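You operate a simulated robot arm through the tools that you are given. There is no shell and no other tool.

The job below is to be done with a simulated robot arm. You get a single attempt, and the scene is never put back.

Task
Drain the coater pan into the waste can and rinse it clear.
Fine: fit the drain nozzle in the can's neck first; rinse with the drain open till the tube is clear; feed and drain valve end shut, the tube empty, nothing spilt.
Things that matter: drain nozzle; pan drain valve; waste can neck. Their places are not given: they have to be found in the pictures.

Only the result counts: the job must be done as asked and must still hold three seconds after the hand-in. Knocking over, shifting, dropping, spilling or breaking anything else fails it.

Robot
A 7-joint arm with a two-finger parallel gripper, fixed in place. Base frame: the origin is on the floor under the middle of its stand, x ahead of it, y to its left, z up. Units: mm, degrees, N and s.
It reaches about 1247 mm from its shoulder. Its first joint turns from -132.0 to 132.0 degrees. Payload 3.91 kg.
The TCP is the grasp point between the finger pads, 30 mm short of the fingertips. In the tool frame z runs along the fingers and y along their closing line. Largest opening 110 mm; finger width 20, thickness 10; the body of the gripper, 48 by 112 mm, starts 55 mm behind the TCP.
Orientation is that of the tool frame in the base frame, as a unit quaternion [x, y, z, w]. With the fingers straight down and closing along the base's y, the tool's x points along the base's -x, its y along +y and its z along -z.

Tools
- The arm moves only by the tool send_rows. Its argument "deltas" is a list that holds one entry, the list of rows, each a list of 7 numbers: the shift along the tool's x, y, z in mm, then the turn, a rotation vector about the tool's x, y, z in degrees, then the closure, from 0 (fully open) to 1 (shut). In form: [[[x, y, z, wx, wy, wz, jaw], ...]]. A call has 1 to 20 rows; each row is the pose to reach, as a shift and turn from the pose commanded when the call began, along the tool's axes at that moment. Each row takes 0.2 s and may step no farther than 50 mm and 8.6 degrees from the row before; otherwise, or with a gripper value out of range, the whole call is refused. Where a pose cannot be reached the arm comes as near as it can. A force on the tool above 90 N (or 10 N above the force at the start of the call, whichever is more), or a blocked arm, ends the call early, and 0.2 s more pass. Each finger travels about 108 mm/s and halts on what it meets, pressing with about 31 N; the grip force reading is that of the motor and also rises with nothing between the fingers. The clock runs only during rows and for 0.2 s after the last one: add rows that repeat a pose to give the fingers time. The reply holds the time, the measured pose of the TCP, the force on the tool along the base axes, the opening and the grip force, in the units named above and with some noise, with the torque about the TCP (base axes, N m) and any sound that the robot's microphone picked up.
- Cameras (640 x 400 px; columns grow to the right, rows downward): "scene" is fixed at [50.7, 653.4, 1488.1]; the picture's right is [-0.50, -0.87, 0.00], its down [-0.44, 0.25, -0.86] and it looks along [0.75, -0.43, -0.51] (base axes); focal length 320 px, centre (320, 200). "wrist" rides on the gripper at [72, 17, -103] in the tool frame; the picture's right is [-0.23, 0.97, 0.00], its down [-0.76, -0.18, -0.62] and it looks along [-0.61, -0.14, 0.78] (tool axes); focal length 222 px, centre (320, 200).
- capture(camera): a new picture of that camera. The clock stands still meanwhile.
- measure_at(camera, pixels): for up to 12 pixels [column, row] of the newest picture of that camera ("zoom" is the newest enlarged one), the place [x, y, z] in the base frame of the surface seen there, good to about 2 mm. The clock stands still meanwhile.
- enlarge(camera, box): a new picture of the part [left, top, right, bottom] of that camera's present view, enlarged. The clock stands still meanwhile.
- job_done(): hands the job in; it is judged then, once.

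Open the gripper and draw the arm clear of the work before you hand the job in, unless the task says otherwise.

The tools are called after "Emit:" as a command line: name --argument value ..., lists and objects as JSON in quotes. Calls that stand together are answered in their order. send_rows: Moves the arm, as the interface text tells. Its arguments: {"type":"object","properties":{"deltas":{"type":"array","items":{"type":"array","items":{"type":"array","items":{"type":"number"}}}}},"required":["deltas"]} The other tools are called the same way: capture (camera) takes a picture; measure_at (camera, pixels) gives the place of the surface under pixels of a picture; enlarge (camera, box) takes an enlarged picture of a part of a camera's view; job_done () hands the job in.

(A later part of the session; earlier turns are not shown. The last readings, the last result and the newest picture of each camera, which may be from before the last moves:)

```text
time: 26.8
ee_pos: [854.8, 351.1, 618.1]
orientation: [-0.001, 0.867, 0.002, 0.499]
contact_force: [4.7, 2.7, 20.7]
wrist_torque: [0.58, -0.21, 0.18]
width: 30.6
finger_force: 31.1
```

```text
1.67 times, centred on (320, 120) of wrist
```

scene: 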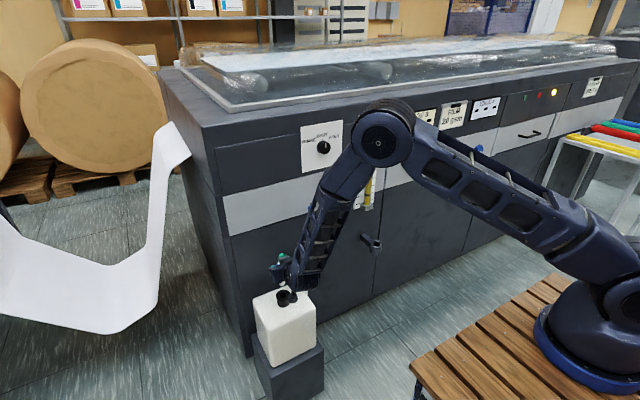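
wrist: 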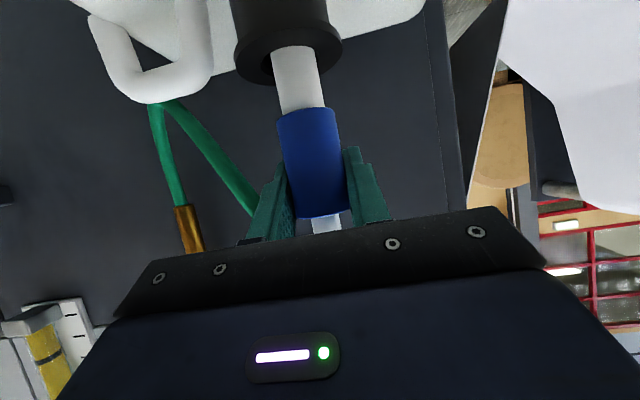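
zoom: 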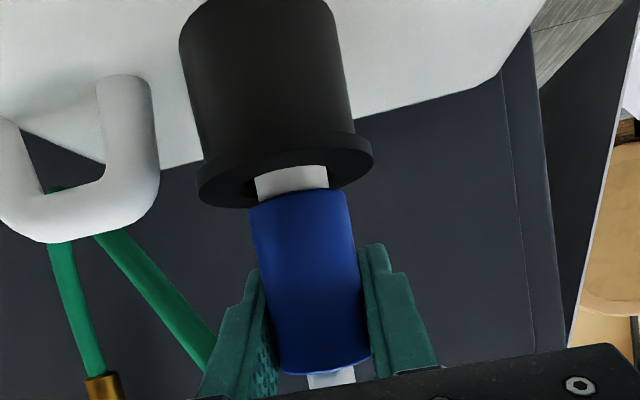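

A 20 N upward force appeared at TCP z=618: the stem is about 38 mm deep and appears bottomed, with a small white gap left, as it also had in its cup. I check the neck position from the zoom before releasing.

Emit:
measure_at --camera "zoom" --pixels '[[290, 175], [292, 188], [300, 205], [310, 290], [305, 350], [220, 190], [240, 200], [350, 160], [270, 80], [330, 380]]'

Emit:
enlarge --camera "scene" --box '[240, 260, 336, 320]'

```text
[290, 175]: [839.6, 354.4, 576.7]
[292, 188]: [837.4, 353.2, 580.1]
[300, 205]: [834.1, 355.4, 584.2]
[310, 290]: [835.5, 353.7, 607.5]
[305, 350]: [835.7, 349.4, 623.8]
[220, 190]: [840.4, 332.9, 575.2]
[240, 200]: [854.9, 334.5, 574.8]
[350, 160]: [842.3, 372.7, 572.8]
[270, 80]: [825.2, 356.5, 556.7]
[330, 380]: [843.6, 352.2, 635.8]
```

```text
6.67 times, centred on (288, 290) of scene
```

zoom: 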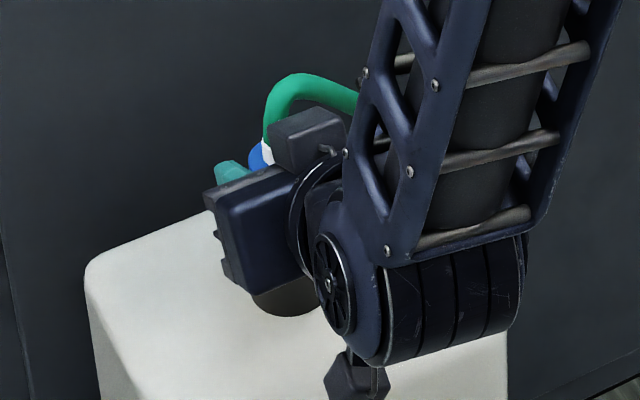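

The can has not moved. I raise 3 mm to relieve the load, then lower again with a small -1 mm x offset to see whether the stop depth is the same (seated, not jammed).

Emit:
send_rows --deltas '[[[-1.7, 0, -1, 0, 0, 0, 1], [-2.6, 0, -1.5, 0, 0, 0, 1], [-2.6, 0, -1.5, 0, 0, 0, 1]]]'

Emit:
send_rows --deltas '[[[0.5, -0.3, -0.9, 0, 0, 0, 1], [1.4, -0.3, -0.4, 0, 0, 0, 1], [2.2, -0.3, 0.1, 0, 0, 0, 1], [3.1, -0.3, 0.6, 0, 0, 0, 1]]]'

```text
time: 27.6
ee_pos: [853.2, 350.3, 618.2]
orientation: [-0.001, 0.867, 0.001, 0.498]
contact_force: [-0.4, -0.4, -1.8]
wrist_torque: [0.03, 0.02, 0.04]
width: 30.5
finger_force: 31.5
```

```text
time: 28.6
ee_pos: [853.5, 350.2, 614.8]
orientation: [-0.001, 0.867, 0.002, 0.498]
contact_force: [0.3, 2.1, 6.7]
wrist_torque: [0.29, -0.01, 0.05]
width: 30.3
finger_force: 31.4
```

The force is now 6.7 N at about the same depth. I look at the gap between the blue body and the rim.

Emit:
enlarge --camera "wrist" --box '[200, 0, 440, 240]'

```text
1.67 times, centred on (320, 120) of wrist
```

zoom: 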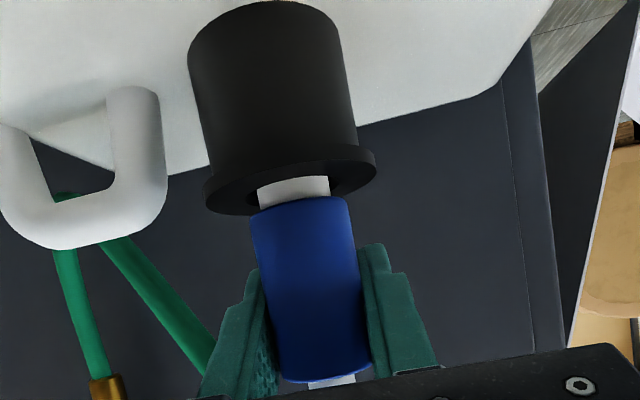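

The blue body slid slightly up within the grip with the same ~6 mm gap to the rim, so the stem is bottomed out in the neck. I now open the fingers to about 45 mm to release it.

Emit:
send_rows --deltas '[[[-0.9, 0, -0.5, 0, 0, 0, 0.9], [-0.9, 0, -0.5, 0, 0, 0, 0.75], [-0.9, 0, -0.5, 0, 0, 0, 0.6], [-0.9, 0, -0.5, 0, 0, 0, 0.58], [-0.9, 0, -0.5, 0, 0, 0, 0.58]]]'

Emit:
enlarge --camera "wrist" --box '[200, 0, 440, 240]'

```text
time: 29.8
ee_pos: [851.1, 351.2, 616.4]
orientation: [-0.001, 0.867, 0.001, 0.498]
contact_force: [0.0, -0.6, 0.0]
wrist_torque: [0.0, -0.03, -0.02]
width: 46.2
finger_force: 0.1
```

```text
1.67 times, centred on (320, 120) of wrist
```

zoom: 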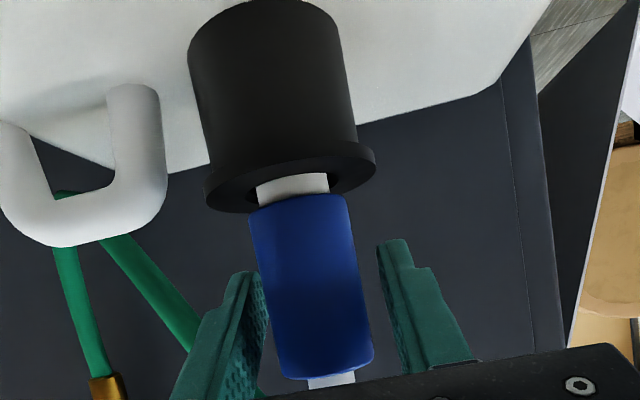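

The nozzle stands freely in the neck but is close to the left finger pad. I shift the gripper 3 mm toward -y to centre, then retreat back along the tool axis by about 120 mm.

Emit:
send_rows --deltas '[[[0, -3, 0, 0, 0, 0, 0.58], [0, -3, -15, 0, 0, 0, 0.58], [0, -3, -35, 0, 0, 0, 0.58], [0, -3, -60, 0, 0, 0, 0.58], [0, -3, -90, 0, 0, 0, 0.58], [0, -3, -120, 0, 0, 0, 0.58], [0, -3, -120, 0, 0, 0, 0.58]]]'

Emit:
capture --camera "wrist"

Emit:
enlarge --camera "scene" --box '[240, 200, 400, 320]'

```text
time: 31.4
ee_pos: [746.5, 347.0, 676.0]
orientation: [0.0, 0.867, 0.001, 0.498]
contact_force: [-0.6, 0.9, -0.2]
wrist_torque: [-0.02, 0.0, -0.04]
width: 46.1
finger_force: 0.1
```

```text
taken
```

wrist: 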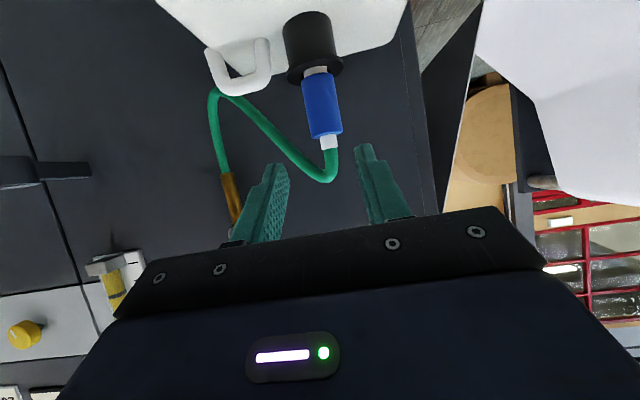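

```text
3.33 times, centred on (320, 260) of scene
```

zoom: 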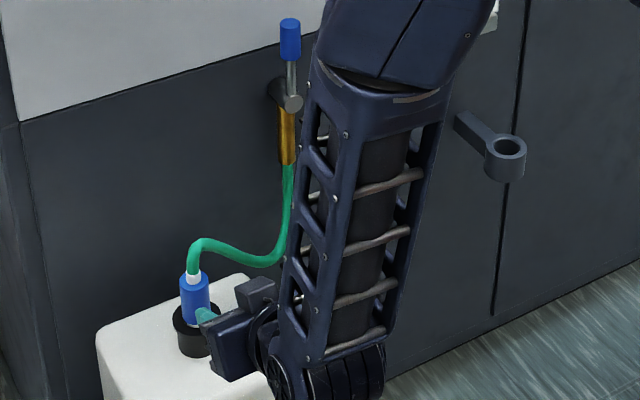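

The nozzle stands in the neck, and the hose runs to the valve at (290,100) in the zoom. Next I back off upward and move in front of the valve lever at (955,172,827) for a closer look.

Emit:
send_rows --deltas '[[[-28.9, 0, -19.2, 0, 0, 0, 0.58], [-57.9, 0, -38.4, 0, 0, 0, 0.58], [-86.8, 0, -57.6, 0, 0, 0, 0.58], [-95.5, -43.8, -62.6, 0, 0, 0, 0.58], [-104.2, -87.5, -67.6, 0, 0, 0, 0.58], [-112.8, -131.3, -72.6, 0, 0, 0, 0.58], [-121.5, -175, -77.6, 0, 0, 0, 0.58], [-133.6, -175, -50, 0, 0, 0, 0.58], [-145.7, -175, -22.3, 0, 0, 0, 0.58], [-157.8, -175, 5.3, 0, 0, 0, 0.58], [-157.8, -175, 5.3, 0, 0, 0, 0.58]]]'

Emit:
capture --camera "wrist"

Emit:
capture --camera "scene"

```text
time: 33.8
ee_pos: [833.4, 171.1, 810.2]
orientation: [-0.002, 0.867, 0.002, 0.498]
contact_force: [0.2, -0.3, -1.0]
wrist_torque: [0.0, 0.02, 0.02]
width: 46.5
finger_force: 0.1
```

```text
taken
```

wrist: 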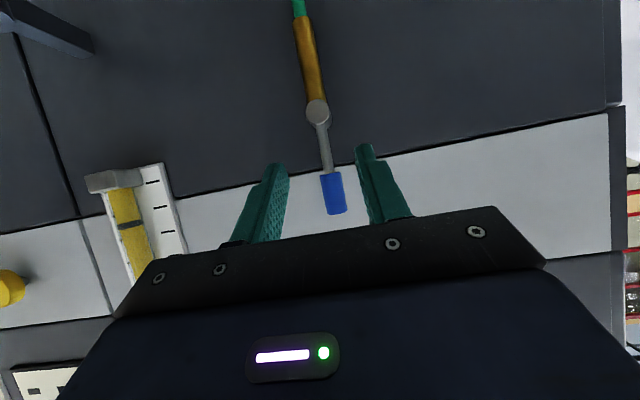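

```text
taken
```

scene: 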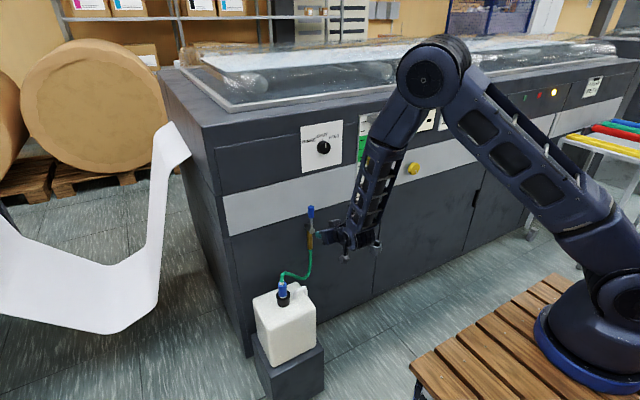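

The wrist view shows the lever between the fingers: handle at (331,193), rod (325,150), hub (316,108). I measure them, and zoom in for any markings.

Emit:
measure_at --camera "wrist" --pixels '[[328, 180], [331, 193], [334, 208], [322, 193], [340, 193], [325, 155], [323, 140], [316, 108], [308, 108], [326, 108], [308, 60], [400, 160]]'

Emit:
enlarge --camera "wrist" --box '[240, 40, 400, 240]'

Emit:
enlarge --camera "scene" --box '[350, 100, 398, 220]'

```text
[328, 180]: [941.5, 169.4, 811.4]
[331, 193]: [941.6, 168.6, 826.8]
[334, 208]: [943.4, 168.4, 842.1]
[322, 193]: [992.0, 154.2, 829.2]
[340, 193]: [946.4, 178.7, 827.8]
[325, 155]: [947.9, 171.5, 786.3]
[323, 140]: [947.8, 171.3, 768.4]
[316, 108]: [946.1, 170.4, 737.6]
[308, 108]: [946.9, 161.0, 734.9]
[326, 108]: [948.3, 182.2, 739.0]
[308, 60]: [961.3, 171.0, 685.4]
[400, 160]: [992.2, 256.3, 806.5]
```

```text
2.00 times, centred on (320, 140) of wrist
```

zoom: 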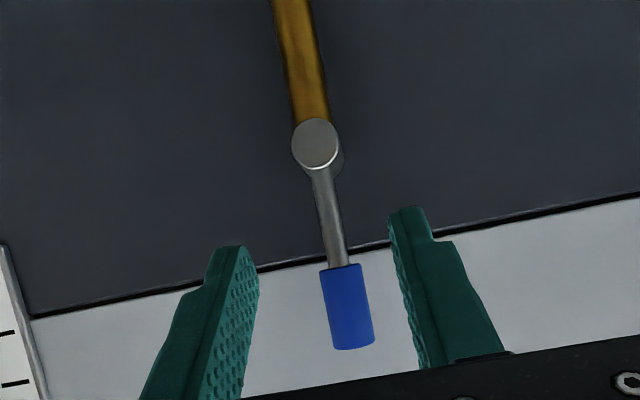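

```text
3.33 times, centred on (374, 160) of scene
```

zoom: 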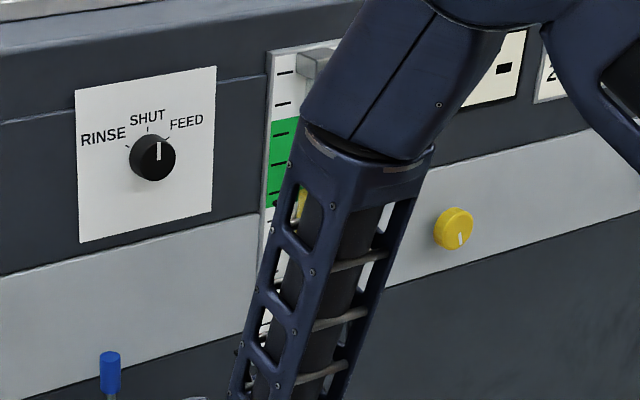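

No markings are visible; the lever axis is at about (y 170.7, z 738), with the handle at z 805–850 and x≈952. I close the fingers and place them as a probe on the -y side of the handle with about a 6 mm gap.

Emit:
send_rows --deltas '[[[-15, -14, 7.6, 0, 0, 0, 0.8], [-29.6, -28, 15.2, 0, 0, 0, 1], [-29.6, -28, 15.2, 0, 0, 0, 1], [-38.1, -28, 29.9, 0, 0, 0, 1], [-46.6, -28, 44.7, 0, 0, 0, 1], [-55.1, -28, 59.4, 0, 0, 0, 1], [-63.6, -28, 74.2, 0, 0, 0, 1], [-72.1, -28, 88.9, 0, 0, 0, 1], [-72.1, -28, 88.9, 0, 0, 0, 1]]]'

Emit:
capture --camera "wrist"

Emit:
capture --camera "scene"

```text
time: 35.8
ee_pos: [946.7, 142.7, 827.2]
orientation: [0.0, 0.867, 0.001, 0.499]
contact_force: [-0.6, -0.2, -0.5]
wrist_torque: [0.02, -0.02, -0.02]
width: 0.1
finger_force: 30.9
```

```text
taken
```

wrist: 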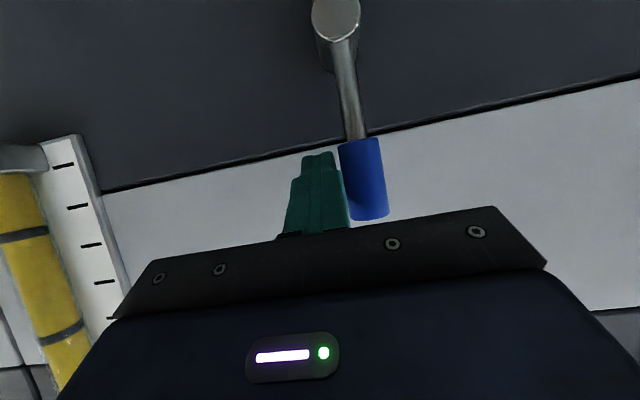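

```text
taken
```

scene: 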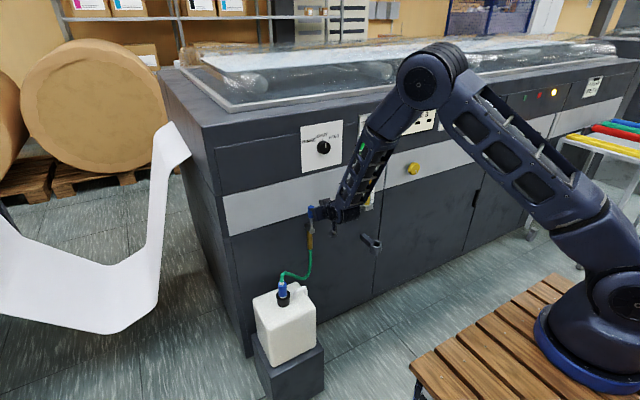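

The probe is next to the handle on its -y side. I push gently +y by 14 mm in 2 mm steps to see if the lever gives that way.

Emit:
send_rows --deltas '[[[0, 2, 0, 0, 0, 0, 1], [0, 4, 0, 0, 0, 0, 1], [0, 6, 0, 0, 0, 0, 1], [0, 8, 0, 0, 0, 0, 1], [0, 10, 0, 0, 0, 0, 1], [0, 12, 0, 0, 0, 0, 1], [0, 14, 0, 0, 0, 0, 1]]]'

Emit:
capture --camera "wrist"

```text
time: 37.4
ee_pos: [946.0, 148.0, 827.8]
orientation: [0.003, 0.867, -0.003, 0.499]
contact_force: [-24.7, -82.0, -1.5]
wrist_torque: [0.74, -0.22, -0.18]
width: 0.0
finger_force: 31.1
```

```text
taken
```

wrist: 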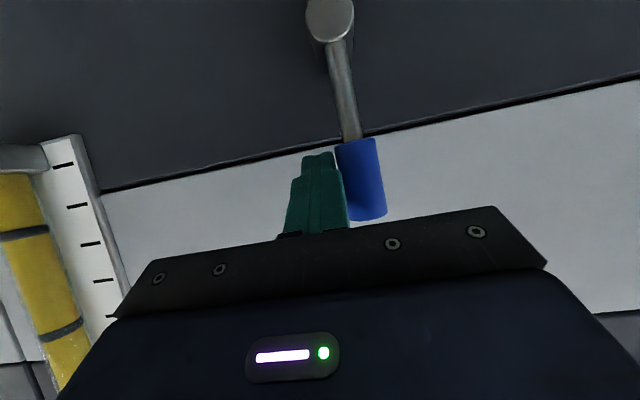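

The lever is solid toward +y (82 N with no motion), so its stop is on that side and it must open toward -y. I back off and come around to its +y side.

Emit:
send_rows --deltas '[[[0, -7, 0, 0, 0, 0, 1], [0, -15, 0, 0, 0, 0, 1], [0, -15, -30, 0, 0, 0, 1], [0, -15, -60, 0, 0, 0, 1], [0, 13, -70, 0, 0, 0, 1], [0, 43, -70, 0, 0, 0, 1], [0, 43, -45, 0, 0, 0, 1], [0, 43, -20, 0, 0, 0, 1], [0, 43, 0, 0, 0, 0, 1], [0, 43, 0, 0, 0, 0, 1]]]'

Emit:
capture --camera "wrist"

```text
time: 39.6
ee_pos: [946.5, 198.2, 829.3]
orientation: [-0.001, 0.867, 0.001, 0.498]
contact_force: [0.3, -1.1, 0.7]
wrist_torque: [-0.03, 0.04, 0.0]
width: 0.2
finger_force: 31.3
```

```text
taken
```

wrist: 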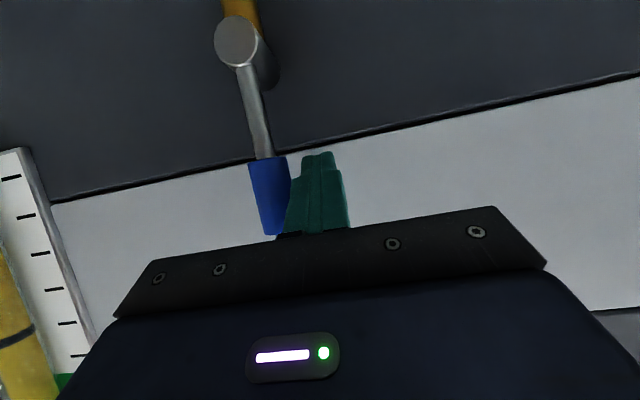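

The probe is now on the +y side of the handle. I push gently toward -y by 16 mm and watch the force.

Emit:
send_rows --deltas '[[[0, -2, 0, 0, 0, 0, 1], [0, -4, 0, 0, 0, 0, 1], [0, -6, 0, 0, 0, 0, 1], [0, -8, 0, 0, 0, 0, 1], [0, -10, 0, 0, 0, 0, 1], [0, -13, 0, 0, 0, 0, 1], [0, -16, 0, 0, 0, 0, 1]]]'

Emit:
capture --camera "wrist"

```text
time: 41.2
ee_pos: [945.3, 186.1, 828.3]
orientation: [0.0, 0.867, 0.001, 0.498]
contact_force: [-0.6, 2.3, -0.1]
wrist_torque: [-0.05, 0.0, -0.01]
width: 0.0
finger_force: 30.7
```

```text
taken
```

wrist: 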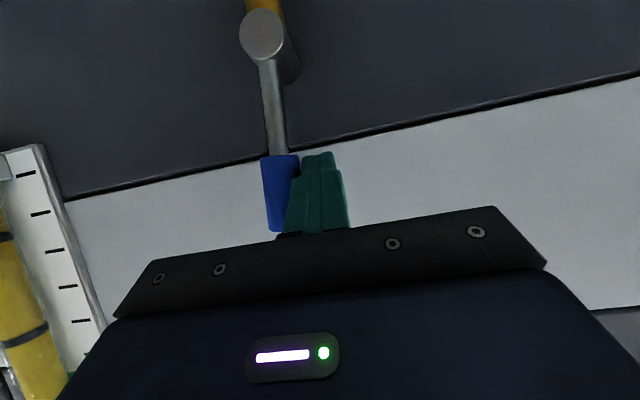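

The lever moved toward -y with only 2 N. I sweep the probe along the lever's arc to about 60° and check.

Emit:
measure_at --camera "wrist" --pixels '[[45, 170], [60, 215], [20, 300], [20, 160], [265, 40], [275, 190], [280, 215]]'

Emit:
send_rows --deltas '[[[-2.25, -5.4, -1.3, 0, 0, 0, 1], [-2.4, -12.8, -1.4, 0, 0, 0, 1], [-2.5, -20.2, -1.45, 0, 0, 0, 1], [-1.5, -27.8, -0.9, 0, 0, 0, 1], [-0.5, -35.3, -0.3, 0, 0, 0, 1], [1.6, -42.8, 0.9, 0, 0, 0, 1], [3.7, -50.2, 2.15, 0, 0, 0, 1], [7, -57.3, 4, 0, 0, 0, 1], [10.4, -64.4, 6, 0, 0, 0, 1], [15, -70.8, 8.6, 0, 0, 0, 1], [19.5, -77.2, 11.25, 0, 0, 0, 1]]]'

Emit:
capture --camera "wrist"

Emit:
capture --camera "scene"

```text
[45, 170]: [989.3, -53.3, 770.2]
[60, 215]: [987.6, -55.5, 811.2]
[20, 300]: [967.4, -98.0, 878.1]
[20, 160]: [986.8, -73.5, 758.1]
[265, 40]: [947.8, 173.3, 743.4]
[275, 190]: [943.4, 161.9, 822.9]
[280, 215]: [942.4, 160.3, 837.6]
```

```text
time: 43.6
ee_pos: [946.5, 107.5, 803.5]
orientation: [-0.001, 0.867, 0.001, 0.499]
contact_force: [-0.1, -0.9, -0.4]
wrist_torque: [0.01, 0.01, 0.01]
width: 0.0
finger_force: 30.9
```

```text
taken
```

wrist: 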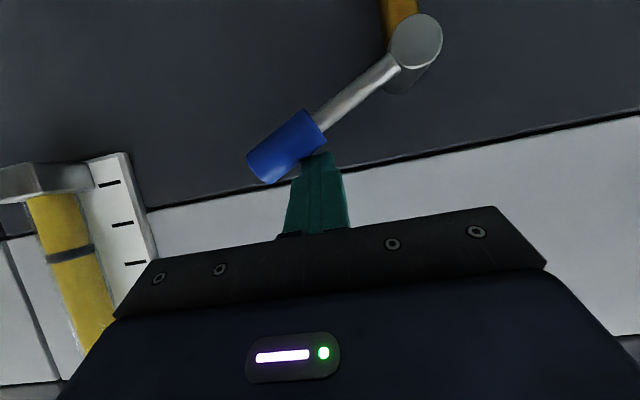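

```text
taken
```

scene: 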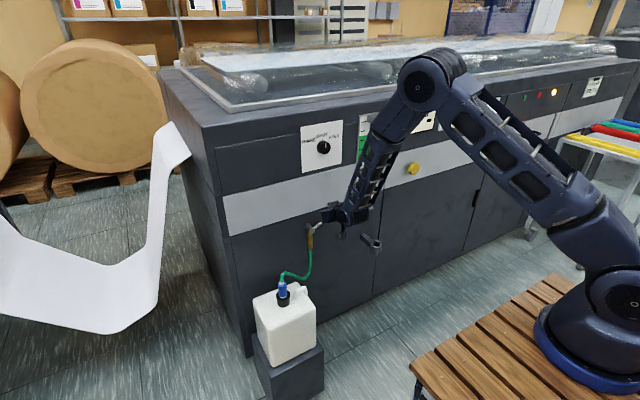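

The lever follows easily and stands near 60°. I continue along the arc to 90°, watching for the stop.

Emit:
send_rows --deltas '[[[5.6, -5.6, 3.25, 0, 0, 0, 1], [11.3, -11.1, 6.5, 0, 0, 0, 1], [17.8, -15.5, 10.25, 0, 0, 0, 1], [24.4, -19.5, 14.1, 0, 0, 0, 1], [31.6, -22.5, 18.25, 0, 0, 0, 1], [39, -25.1, 22.5, 0, 0, 0, 1]]]'

Emit:
capture --camera "wrist"

```text
time: 45.0
ee_pos: [949.6, 83.6, 767.0]
orientation: [-0.001, 0.864, 0.002, 0.504]
contact_force: [18.8, 7.3, 55.0]
wrist_torque: [0.54, -0.98, 0.57]
width: 0.0
finger_force: 30.6
```

```text
taken
```

wrist: 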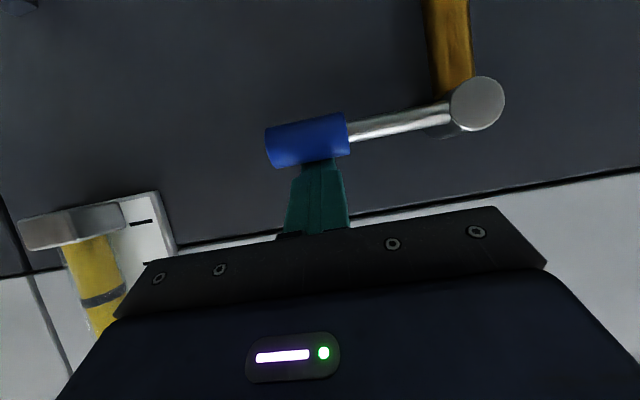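

The stop is reached at about 90° (55 N upward), so the drain is fully open. I lift off and retreat, then check the sight tube.

Emit:
send_rows --deltas '[[[-6, 0, -3.5, 0, 0, 0, 1], [-13, 0, -7.5, 0, 0, 0, 1], [-15, 0, -40, 0, 0, 0, 1], [-15, 0, -80, 0, 0, 0, 1], [-15, 0, -110, 0, 0, 0, 1]]]'

Emit:
capture --camera "scene"

Emit:
capture --camera "wrist"

```text
time: 46.2
ee_pos: [857.2, 83.1, 826.0]
orientation: [-0.001, 0.867, 0.001, 0.498]
contact_force: [0.5, -0.2, -0.6]
wrist_torque: [-0.02, -0.01, -0.03]
width: 0.1
finger_force: 31.3
```

```text
taken
```

scene: 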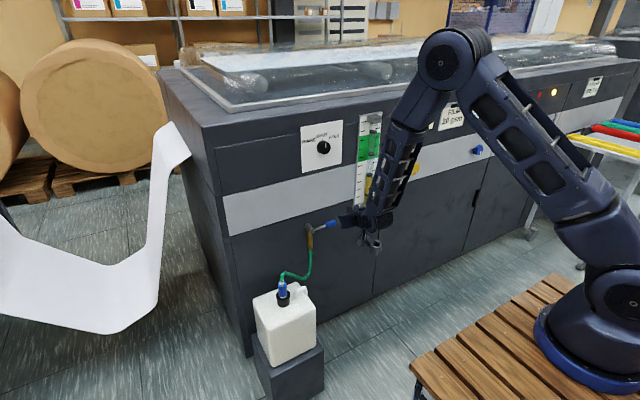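

```text
taken
```

wrist: 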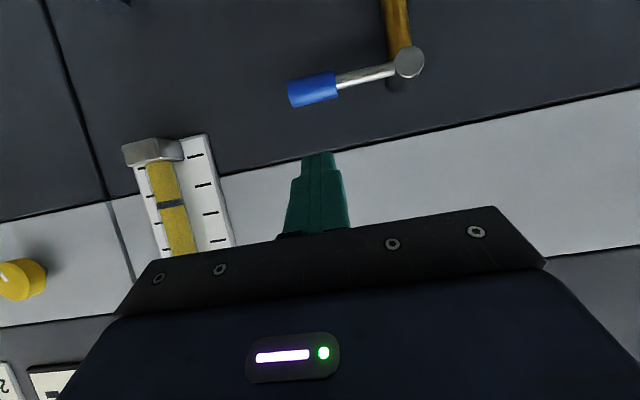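

The lever now points to -y, level with the hub. While the pan drains, I move up in front of the RINSE/SHUT/FEED knob at about (969,112,1072), pitching the tool to horizontal.

Emit:
send_rows --deltas '[[[-25.3, 4.8, -27.5, 0, -5, 0, 1], [-50.6, 9.7, -55, 0, -10, 0, 1], [-75.9, 14.5, -82.5, 0, -15, 0, 1], [-101.2, 19.3, -110, 0, -20, 0, 1], [-126.5, 24.2, -137.5, 0, -25, 0, 0.8], [-151.8, 29, -165, 0, -30, 0, 0.5], [-151.8, 29, -165, 0, -30, 0, 0.5]]]'

Emit:
capture --camera "scene"

Emit:
capture --camera "wrist"

Emit:
enlarge --camera "scene" --box '[290, 90, 450, 290]'

```text
time: 47.8
ee_pos: [791.7, 111.3, 1043.5]
orientation: [0.0, 0.708, 0.001, 0.706]
contact_force: [0.4, -0.3, -0.8]
wrist_torque: [0.03, 0.02, 0.03]
width: 54.9
finger_force: 0.1
```

```text
taken
```

scene: 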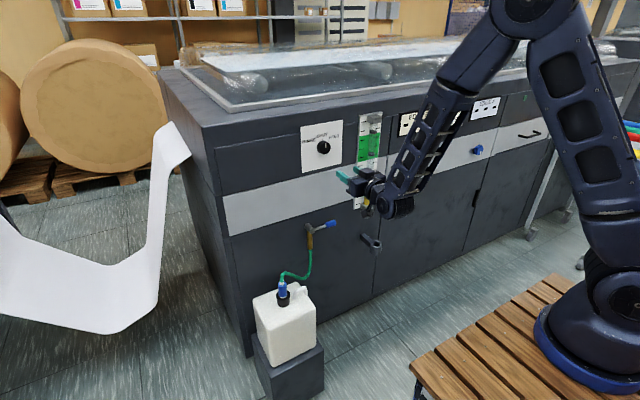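

```text
taken
```

wrist: 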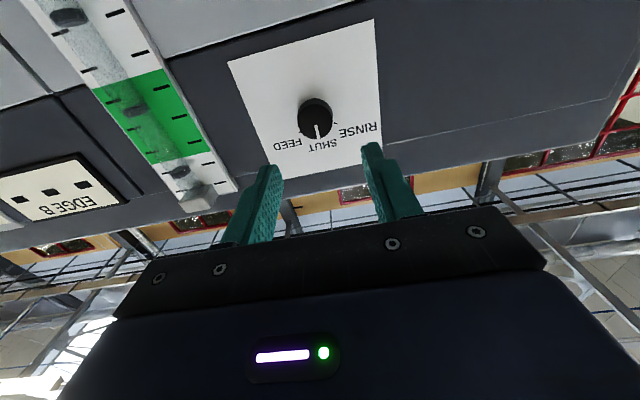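

```text
2.00 times, centred on (370, 190) of scene
```

zoom: 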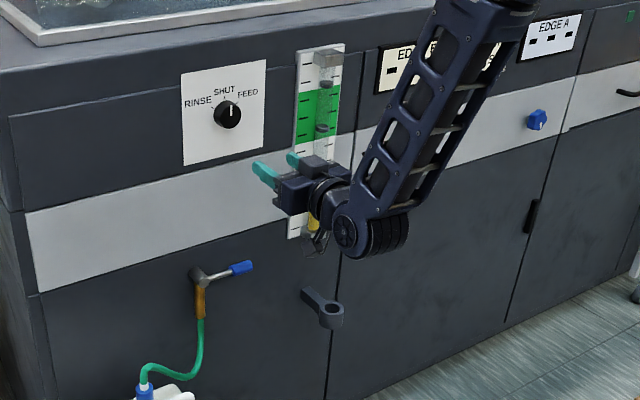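

The tube level has dropped (yellow only near the bottom now). The wrist view shows the knob at (315,118); I measure it and the plate, and check the lower tube in a zoom.

Emit:
measure_at --camera "wrist" --pixels '[[316, 122], [315, 110], [302, 118], [330, 118], [316, 134], [314, 100], [280, 90], [350, 100], [316, 128], [300, 145]]'

Emit:
enlarge --camera "wrist" --box '[270, 80, 370, 160]'

Emit:
enlarge --camera "scene" --box '[340, 100, 400, 220]'

```text
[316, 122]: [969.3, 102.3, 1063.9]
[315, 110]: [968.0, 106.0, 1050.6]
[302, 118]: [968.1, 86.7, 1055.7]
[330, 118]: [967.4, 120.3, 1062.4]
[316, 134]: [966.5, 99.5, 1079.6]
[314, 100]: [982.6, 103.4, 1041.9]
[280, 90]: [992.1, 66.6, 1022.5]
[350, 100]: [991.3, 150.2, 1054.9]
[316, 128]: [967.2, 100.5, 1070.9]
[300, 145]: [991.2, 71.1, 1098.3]
```

```text
5.00 times, centred on (320, 120) of wrist
```

zoom: 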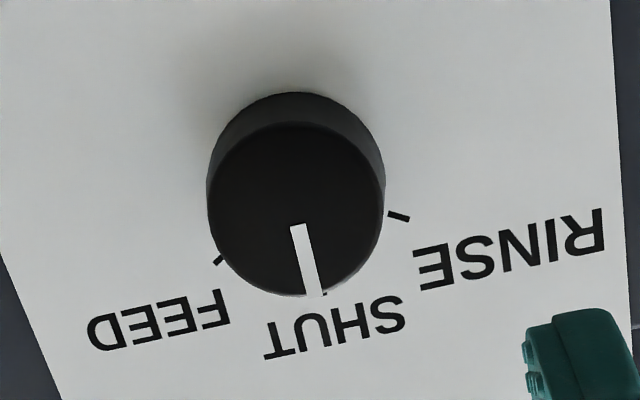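

```text
3.33 times, centred on (370, 160) of scene
```

zoom: 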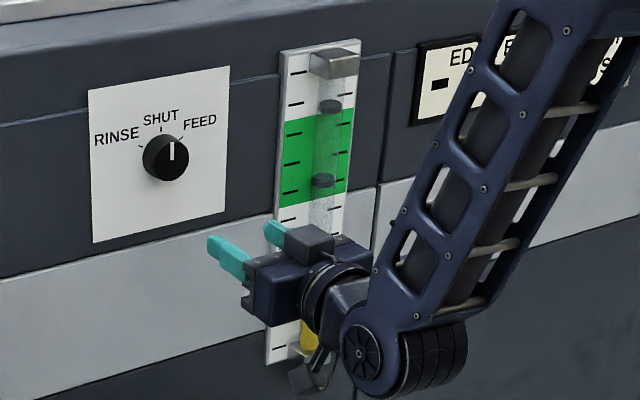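

The knob face is at x≈968, and the plate at x≈991.5, with RINSE to the +y side. I get more face points from both views to fix the knob's axis.

Emit:
measure_at --camera "wrist" --pixels '[[299, 121], [331.5, 121], [315.5, 106.5], [317, 137], [304, 111], [328, 111], [304, 132], [328, 132], [315.4, 122]]'

Emit:
enlarge --camera "scene" --box '[308, 132, 340, 162]'

```text
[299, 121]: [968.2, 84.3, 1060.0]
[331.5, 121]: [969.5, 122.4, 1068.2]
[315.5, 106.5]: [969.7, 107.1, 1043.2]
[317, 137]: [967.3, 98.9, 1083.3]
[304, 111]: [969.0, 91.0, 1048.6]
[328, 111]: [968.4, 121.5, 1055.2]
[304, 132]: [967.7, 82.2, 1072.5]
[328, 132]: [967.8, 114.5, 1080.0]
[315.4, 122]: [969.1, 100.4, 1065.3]
```

```text
13.33 times, centred on (324, 147) of scene
```

zoom: 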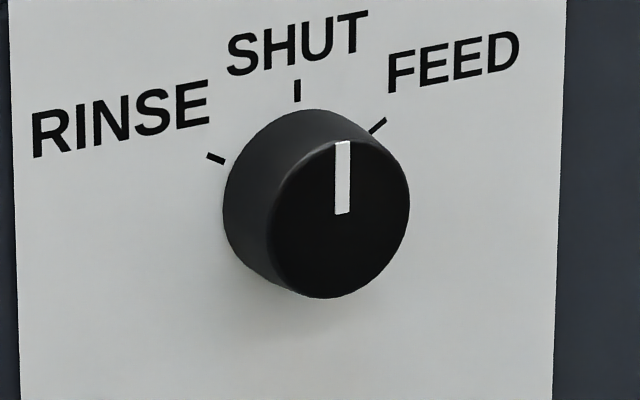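

The wrist fit gives the knob axis at (y≈102.8, z≈1063.9), about 40 mm in diameter. I cross-check it from the scene view, with the face centre at (338,218) in the zoom.

Emit:
measure_at --camera "zoom" --pixels '[[338, 218], [275, 230], [403, 205], [338, 148], [338, 290], [292, 262], [390, 175], [297, 90], [215, 158], [377, 125], [250, 170], [242, 230]]'

```text
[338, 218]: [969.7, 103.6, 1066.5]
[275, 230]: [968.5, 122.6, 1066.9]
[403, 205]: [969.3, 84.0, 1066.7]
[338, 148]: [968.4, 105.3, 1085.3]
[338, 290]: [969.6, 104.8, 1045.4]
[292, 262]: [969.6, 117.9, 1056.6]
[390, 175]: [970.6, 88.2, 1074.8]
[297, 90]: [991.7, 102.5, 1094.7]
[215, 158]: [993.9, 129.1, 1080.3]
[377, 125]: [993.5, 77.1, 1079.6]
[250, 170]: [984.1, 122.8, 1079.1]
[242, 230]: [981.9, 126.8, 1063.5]
```

Both views agree: knob axis (y≈103, z≈1065), with RINSE and FEED at ±60° from SHUT. I move to x≈900 on that axis with 65 mm of opening.

Emit:
send_rows --deltas '[[[-10, -4, 27, 0, 0, 0, 0.4], [-21.5, -8.3, 54, 0, 0, 0, 0.4], [-21.5, -8.3, 81, 0, 0, 0, 0.4], [-21.5, -8.3, 108, 0, 0, 0, 0.4], [-21.5, -8.3, 108, 0, 0, 0, 0.4], [-21.5, -8.3, 108, 0, 0, 0, 0.4]]]'

Emit:
capture --camera "wrist"

Emit:
enlarge --camera "scene" --box '[290, 90, 450, 220]'

```text
time: 49.2
ee_pos: [901.7, 104.5, 1064.8]
orientation: [-0.001, 0.708, 0.002, 0.706]
contact_force: [0.0, 0.5, 0.9]
wrist_torque: [0.0, 0.0, -0.03]
width: 66.2
finger_force: 0.2
```

```text
taken
```

wrist: 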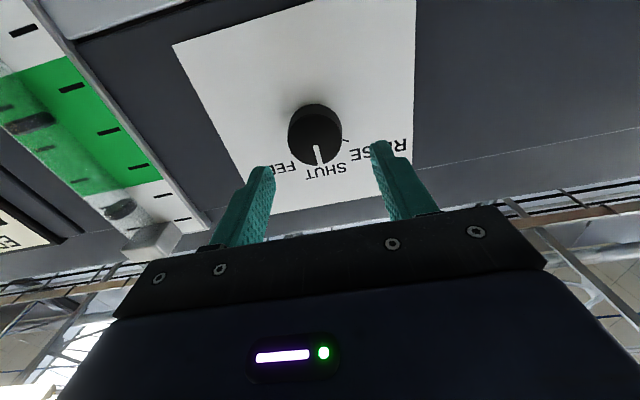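

```text
3.08 times, centred on (370, 155) of scene
```

zoom: 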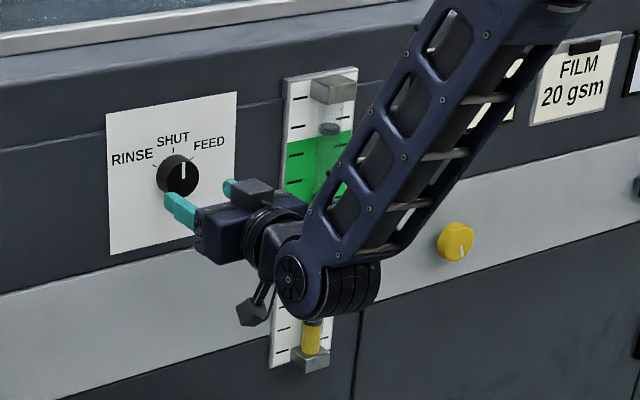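

The yellow column is almost at the bottom of the tube now. The gripper is aligned with the knob, so I advance to x≈956 with the fingers around it.

Emit:
send_rows --deltas '[[[0, -1, 18, 0, 0, 0, 0.4], [0, -1, 36, 0, 0, 0, 0.4], [0, -1, 54, 0, 0, 0, 0.4], [0, -1, 54, 0, 0, 0, 0.4]]]'

Emit:
capture --camera "wrist"

Emit:
enlarge --camera "scene" --box '[290, 90, 450, 220]'

```text
time: 50.2
ee_pos: [952.7, 103.4, 1063.6]
orientation: [-0.001, 0.708, 0.002, 0.706]
contact_force: [-0.4, 0.0, 0.4]
wrist_torque: [0.03, 0.02, 0.0]
width: 65.9
finger_force: 0.0
```

```text
taken
```

wrist: 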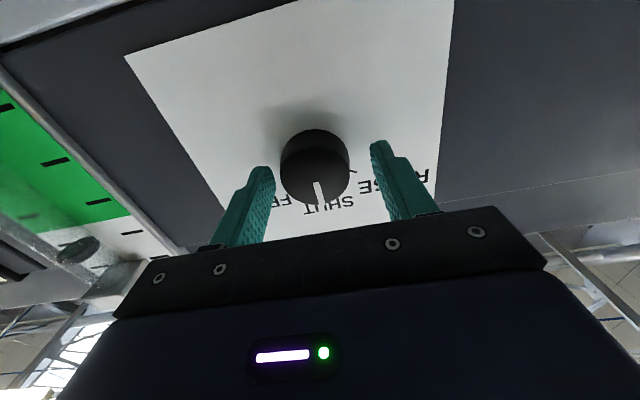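

```text
3.08 times, centred on (370, 155) of scene
```

zoom: 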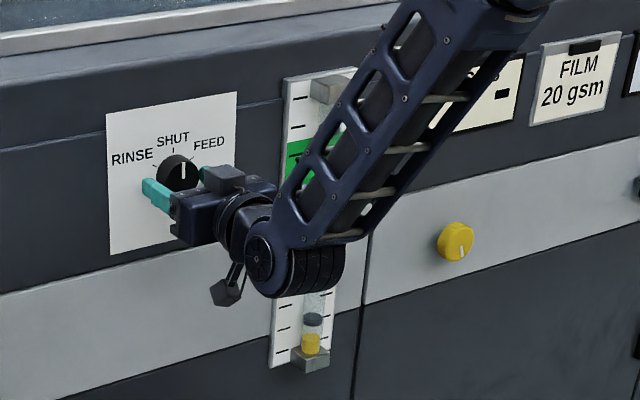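

The knob sits between the fingers and the tube is nearly empty. I advance 3 mm more and close on the knob, and the waiting rows let the pan finish draining.

Emit:
send_rows --deltas '[[[0, 0, 3, 0, 0, 0, 0.5], [0, 0, 3, 0, 0, 0, 0.7], [0, 0, 3, 0, 0, 0, 1], [0, 0, 3, 0, 0, 0, 1], [0, 0, 3, 0, 0, 0, 1], [0, 0, 3, 0, 0, 0, 1], [0, 0, 3, 0, 0, 0, 1], [0, 0, 3, 0, 0, 0, 1]]]'

Emit:
capture --camera "wrist"

Emit:
enlarge --camera "scene" --box '[290, 90, 450, 220]'

```text
time: 52.0
ee_pos: [957.7, 99.7, 1062.4]
orientation: [0.001, 0.709, 0.001, 0.705]
contact_force: [-14.1, -45.8, -6.0]
wrist_torque: [0.08, 0.06, -1.62]
width: 46.8
finger_force: 45.3
```

```text
taken
```

wrist: 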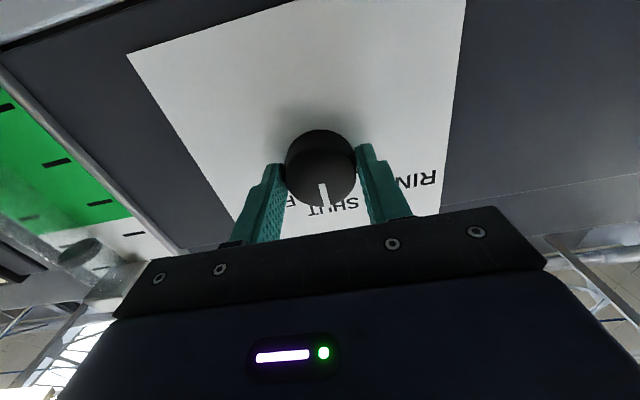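

```text
3.08 times, centred on (370, 155) of scene
```

zoom: 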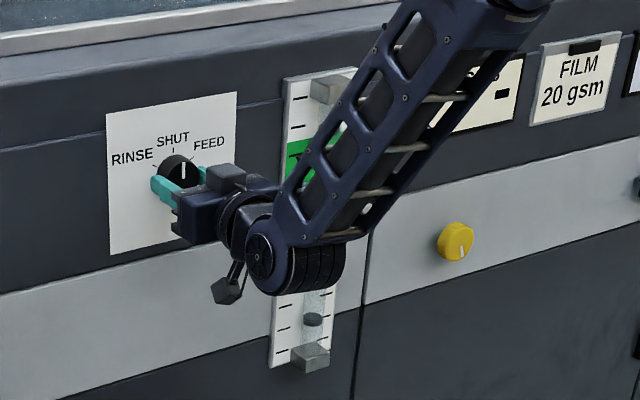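

The fingers hold the knob at 46.8 mm, but there is a 46 N side load because the grip is about 3 mm off in y. The tube now shows no yellow. I shift the arm -3 mm in y to relieve the load before turning.

Emit:
send_rows --deltas '[[[0, -1.5, 0, 0, 0, 0, 1], [0.3, -3, 0, 0, 0, 0, 1], [0.3, -3, 0, 0, 0, 0, 1]]]'

Emit:
enlarge --camera "scene" --box '[300, 120, 396, 230]'

```text
time: 52.8
ee_pos: [958.0, 100.0, 1063.7]
orientation: [-0.001, 0.709, 0.003, 0.705]
contact_force: [-8.3, -25.3, -4.3]
wrist_torque: [0.05, 0.5, -0.57]
width: 46.6
finger_force: 44.8
```

```text
3.64 times, centred on (348, 175) of scene
```

zoom: 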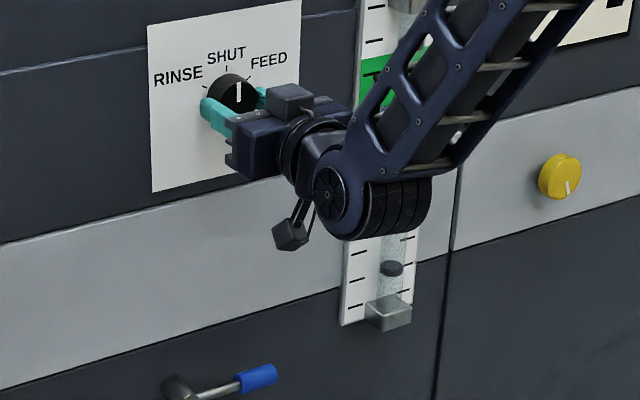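

The load fell to 25 N, so I shift another -2.5 mm in y.

Emit:
send_rows --deltas '[[[0, -1.3, 0, 0, 0, 0, 1], [0.2, -2.5, -0.5, 0, 0, 0, 1], [0.2, -2.5, -0.5, 0, 0, 0, 1]]]'

```text
time: 53.6
ee_pos: [956.5, 100.6, 1063.1]
orientation: [-0.002, 0.709, 0.003, 0.706]
contact_force: [6.2, 3.3, -8.6]
wrist_torque: [0.01, 0.87, 0.43]
width: 47.0
finger_force: 45.2
```

The side load is nearly gone. I turn the knob toward RINSE: -30° about the tool axis first, then check.

Emit:
send_rows --deltas '[[[0, 0, 0, 0, 0, -6, 1], [0, 0, 0, 0, 0, -12, 1], [0, 0, 0, 0, 0, -18, 1], [0, 0, 0, 0, 0, -24, 1], [0, 0, 0, 0, 0, -30, 1]]]'

Emit:
enlarge --camera "scene" --box '[300, 120, 396, 230]'

Emit:
capture --camera "wrist"

```text
time: 54.8
ee_pos: [956.6, 98.2, 1063.9]
orientation: [-0.186, 0.683, -0.182, 0.682]
contact_force: [11.7, 24.9, -2.1]
wrist_torque: [-0.04, 0.46, 0.45]
width: 46.8
finger_force: 45.0
```

```text
3.64 times, centred on (348, 175) of scene
```

zoom: 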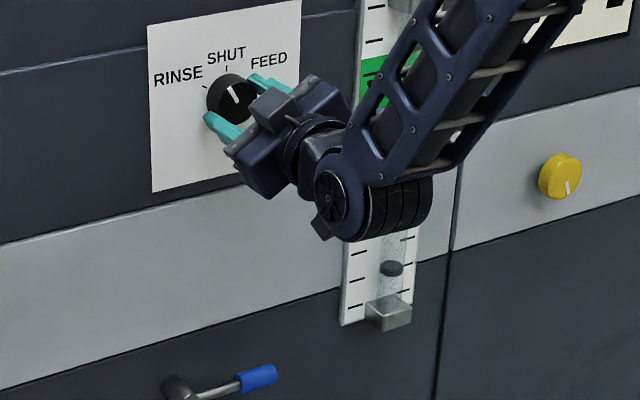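

```text
taken
```

wrist: 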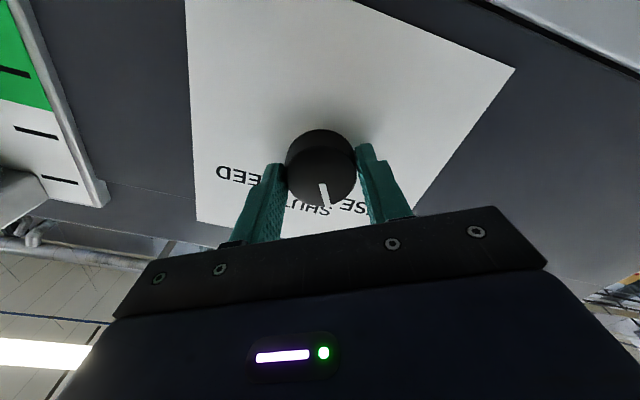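

The knob turns with the gripper. I continue another 32° to reach RINSE, with a 2 mm +y correction to relieve the side load.

Emit:
send_rows --deltas '[[[-0.5, 0.9, 0, 0, 0, -6, 1], [-1, 1.7, 0, 0, 0, -12, 1], [-1, 1.7, 0, 0, 0, -18, 1], [-1, 1.7, 0, 0, 0, -24, 1], [-1, 1.7, 0, 0, 0, -30, 1], [-1, 1.7, 0, 0, 0, -31, 1]]]'

Emit:
enlarge --camera "scene" --box '[300, 120, 396, 230]'

Emit:
capture --camera "wrist"

```text
time: 56.2
ee_pos: [955.6, 97.5, 1063.1]
orientation: [-0.359, 0.609, -0.359, 0.609]
contact_force: [6.0, 7.5, 9.1]
wrist_torque: [0.48, 0.06, -0.11]
width: 47.0
finger_force: 45.5
```

```text
3.64 times, centred on (348, 175) of scene
```

zoom: 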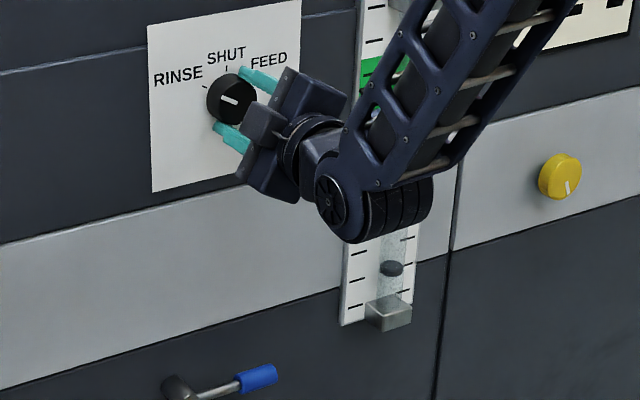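

```text
taken
```

wrist: 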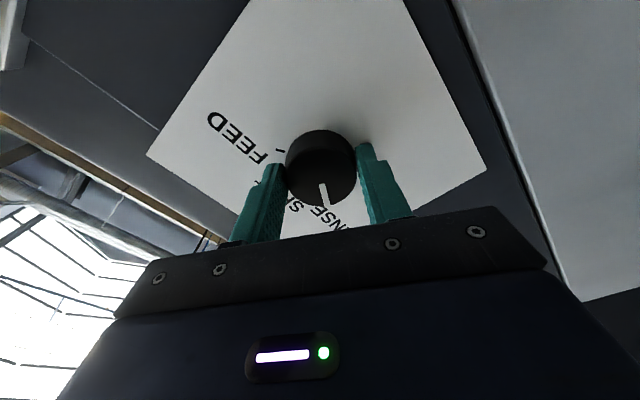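

The pointer now lines up with the RINSE tick. I hold for 1 s and watch the sight tube.

Emit:
send_rows --deltas '[[[0, 0, 0, 0, 0, 0, 1], [0, 0, 0, 0, 0, 0, 1], [0, 0, 0, 0, 0, 0, 1], [0, 0, 0, 0, 0, 0, 1]]]'

Emit:
enlarge --camera "scene" --box '[340, 110, 400, 220]'

Emit:
capture --camera "scene"

```text
time: 57.2
ee_pos: [955.3, 97.6, 1063.1]
orientation: [-0.359, 0.61, -0.358, 0.609]
contact_force: [13.5, -1.4, 14.8]
wrist_torque: [0.34, -0.36, -0.22]
width: 47.0
finger_force: 44.8
```

```text
3.64 times, centred on (370, 165) of scene
```

zoom: 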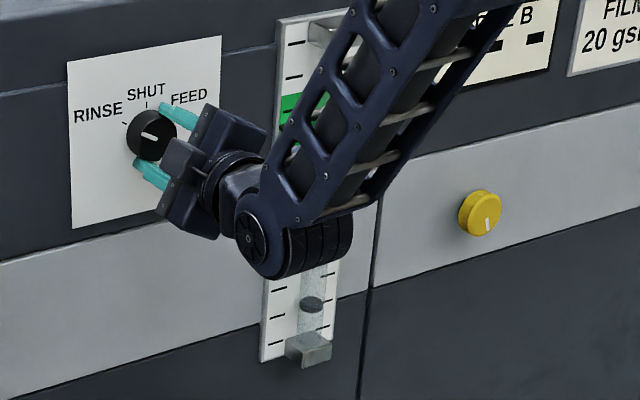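

```text
taken
```

scene: 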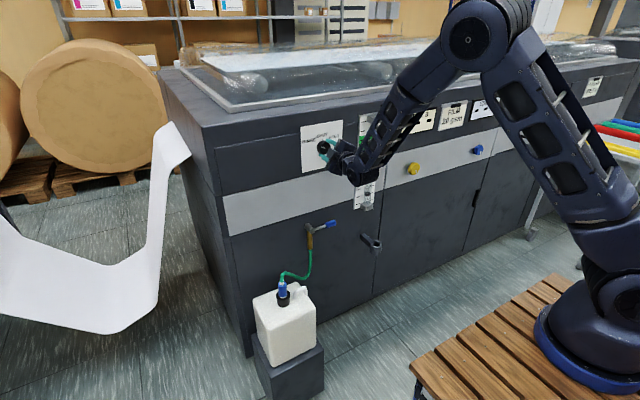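

I zoom closely on the visible lower tube to judge the residue or water colour.

Emit:
enlarge --camera "scene" --box '[352, 180, 384, 212]'

Emit:
enlarge --camera "scene" --box '[352, 108, 392, 148]'

```text
12.50 times, centred on (368, 196) of scene
```

zoom: 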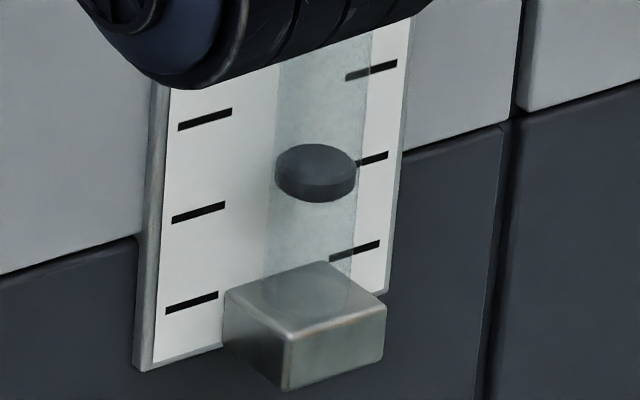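

```text
10.00 times, centred on (372, 128) of scene
```

zoom: 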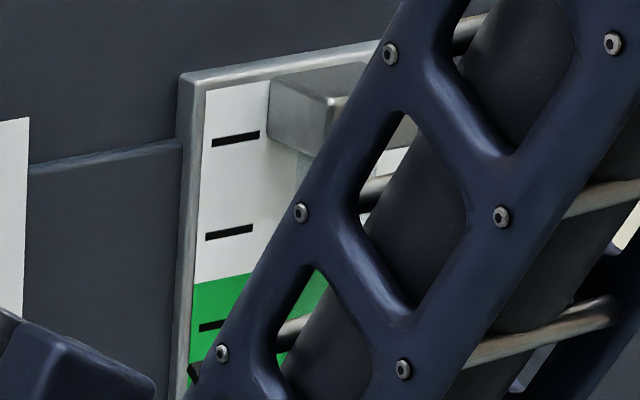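

The tube looks grey-clear with no yellow. I keep rinsing 2 s more and compare.

Emit:
send_rows --deltas '[[[0, 0, 0, 0, 0, 0, 1], [0, 0, 0, 0, 0, 0, 1], [0, 0, 0, 0, 0, 0, 1], [0, 0, 0, 0, 0, 0, 1], [0, 0, 0, 0, 0, 0, 1], [0, 0, 0, 0, 0, 0, 1], [0, 0, 0, 0, 0, 0, 1], [0, 0, 0, 0, 0, 0, 1], [0, 0, 0, 0, 0, 0, 1]]]'

Emit:
enlarge --camera "scene" --box '[352, 180, 384, 212]'

Emit:
enlarge --camera "scene" --box '[308, 132, 340, 162]'

```text
time: 59.2
ee_pos: [956.2, 97.7, 1064.9]
orientation: [-0.36, 0.61, -0.357, 0.609]
contact_force: [20.9, -10.2, 23.3]
wrist_torque: [0.17, -0.57, -0.33]
width: 46.8
finger_force: 45.4
```

```text
12.50 times, centred on (368, 196) of scene
```

zoom: 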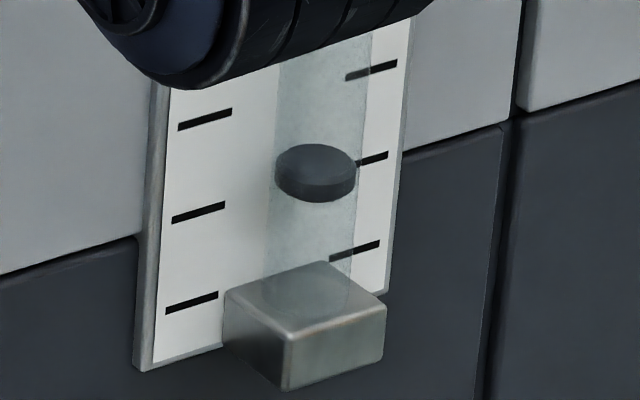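

```text
13.33 times, centred on (324, 147) of scene
```

zoom: 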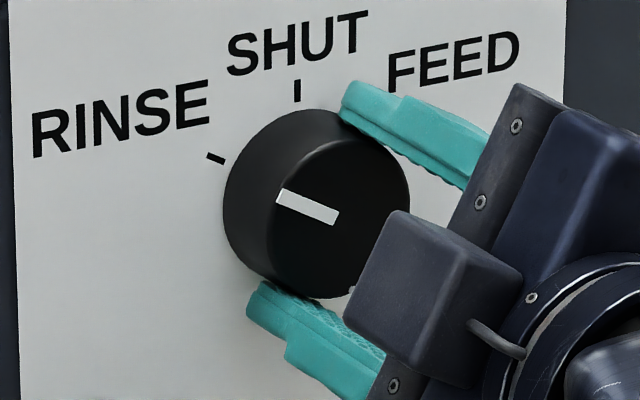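

The pointer sits at about 58–60°, on RINSE, and the tube still shows no colour, but the arm hides most of it. I release the knob, back off and un-roll so the wrist camera can see the whole tube.

Emit:
send_rows --deltas '[[[0, 0, 0, 0, 0, 0, 0.7], [0, 0, 0, 0, 0, 0, 0.4], [0, 0, 0, 0, 0, 0, 0.4], [0, 0, -40, 0, 0, 0, 0.4], [0, 0, -85, 0, 0, 0, 0.4], [0, 0, -130, 0, 0, 7, 0.4], [0, 0, -150, 0, 0, 15, 0.4], [0, 0, -150, 0, 0, 23, 0.4], [0, 0, -150, 0, 0, 31, 0.4], [0, 0, -150, 0, 0, 39, 0.4], [0, 0, -150, 0, 0, 47, 0.4], [0, 0, -150, 0, 0, 55, 0.4], [0, 0, -150, 0, 0, 61, 0.4]]]'

Emit:
capture --camera "wrist"

Emit:
capture --camera "scene"

```text
time: 62.0
ee_pos: [807.4, 98.4, 1064.3]
orientation: [0.001, 0.709, 0.002, 0.706]
contact_force: [-0.2, 0.7, -0.1]
wrist_torque: [0.0, 0.0, 0.0]
width: 66.1
finger_force: 0.0
```

```text
taken
```

wrist: 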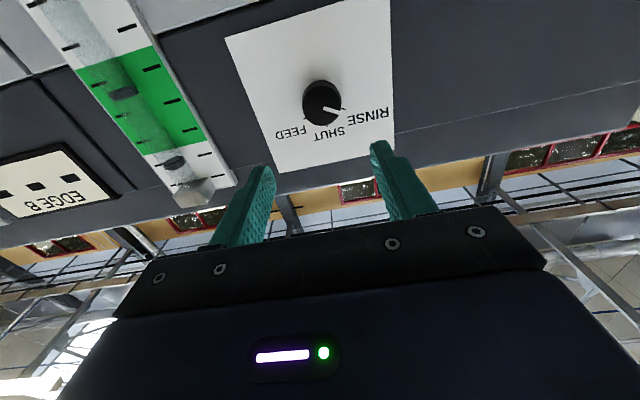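

```text
taken
```

scene: 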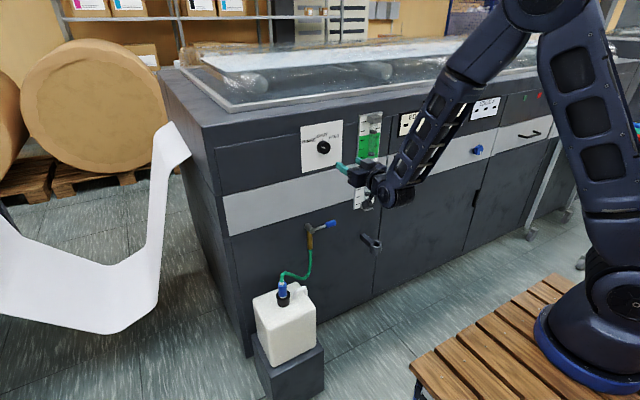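

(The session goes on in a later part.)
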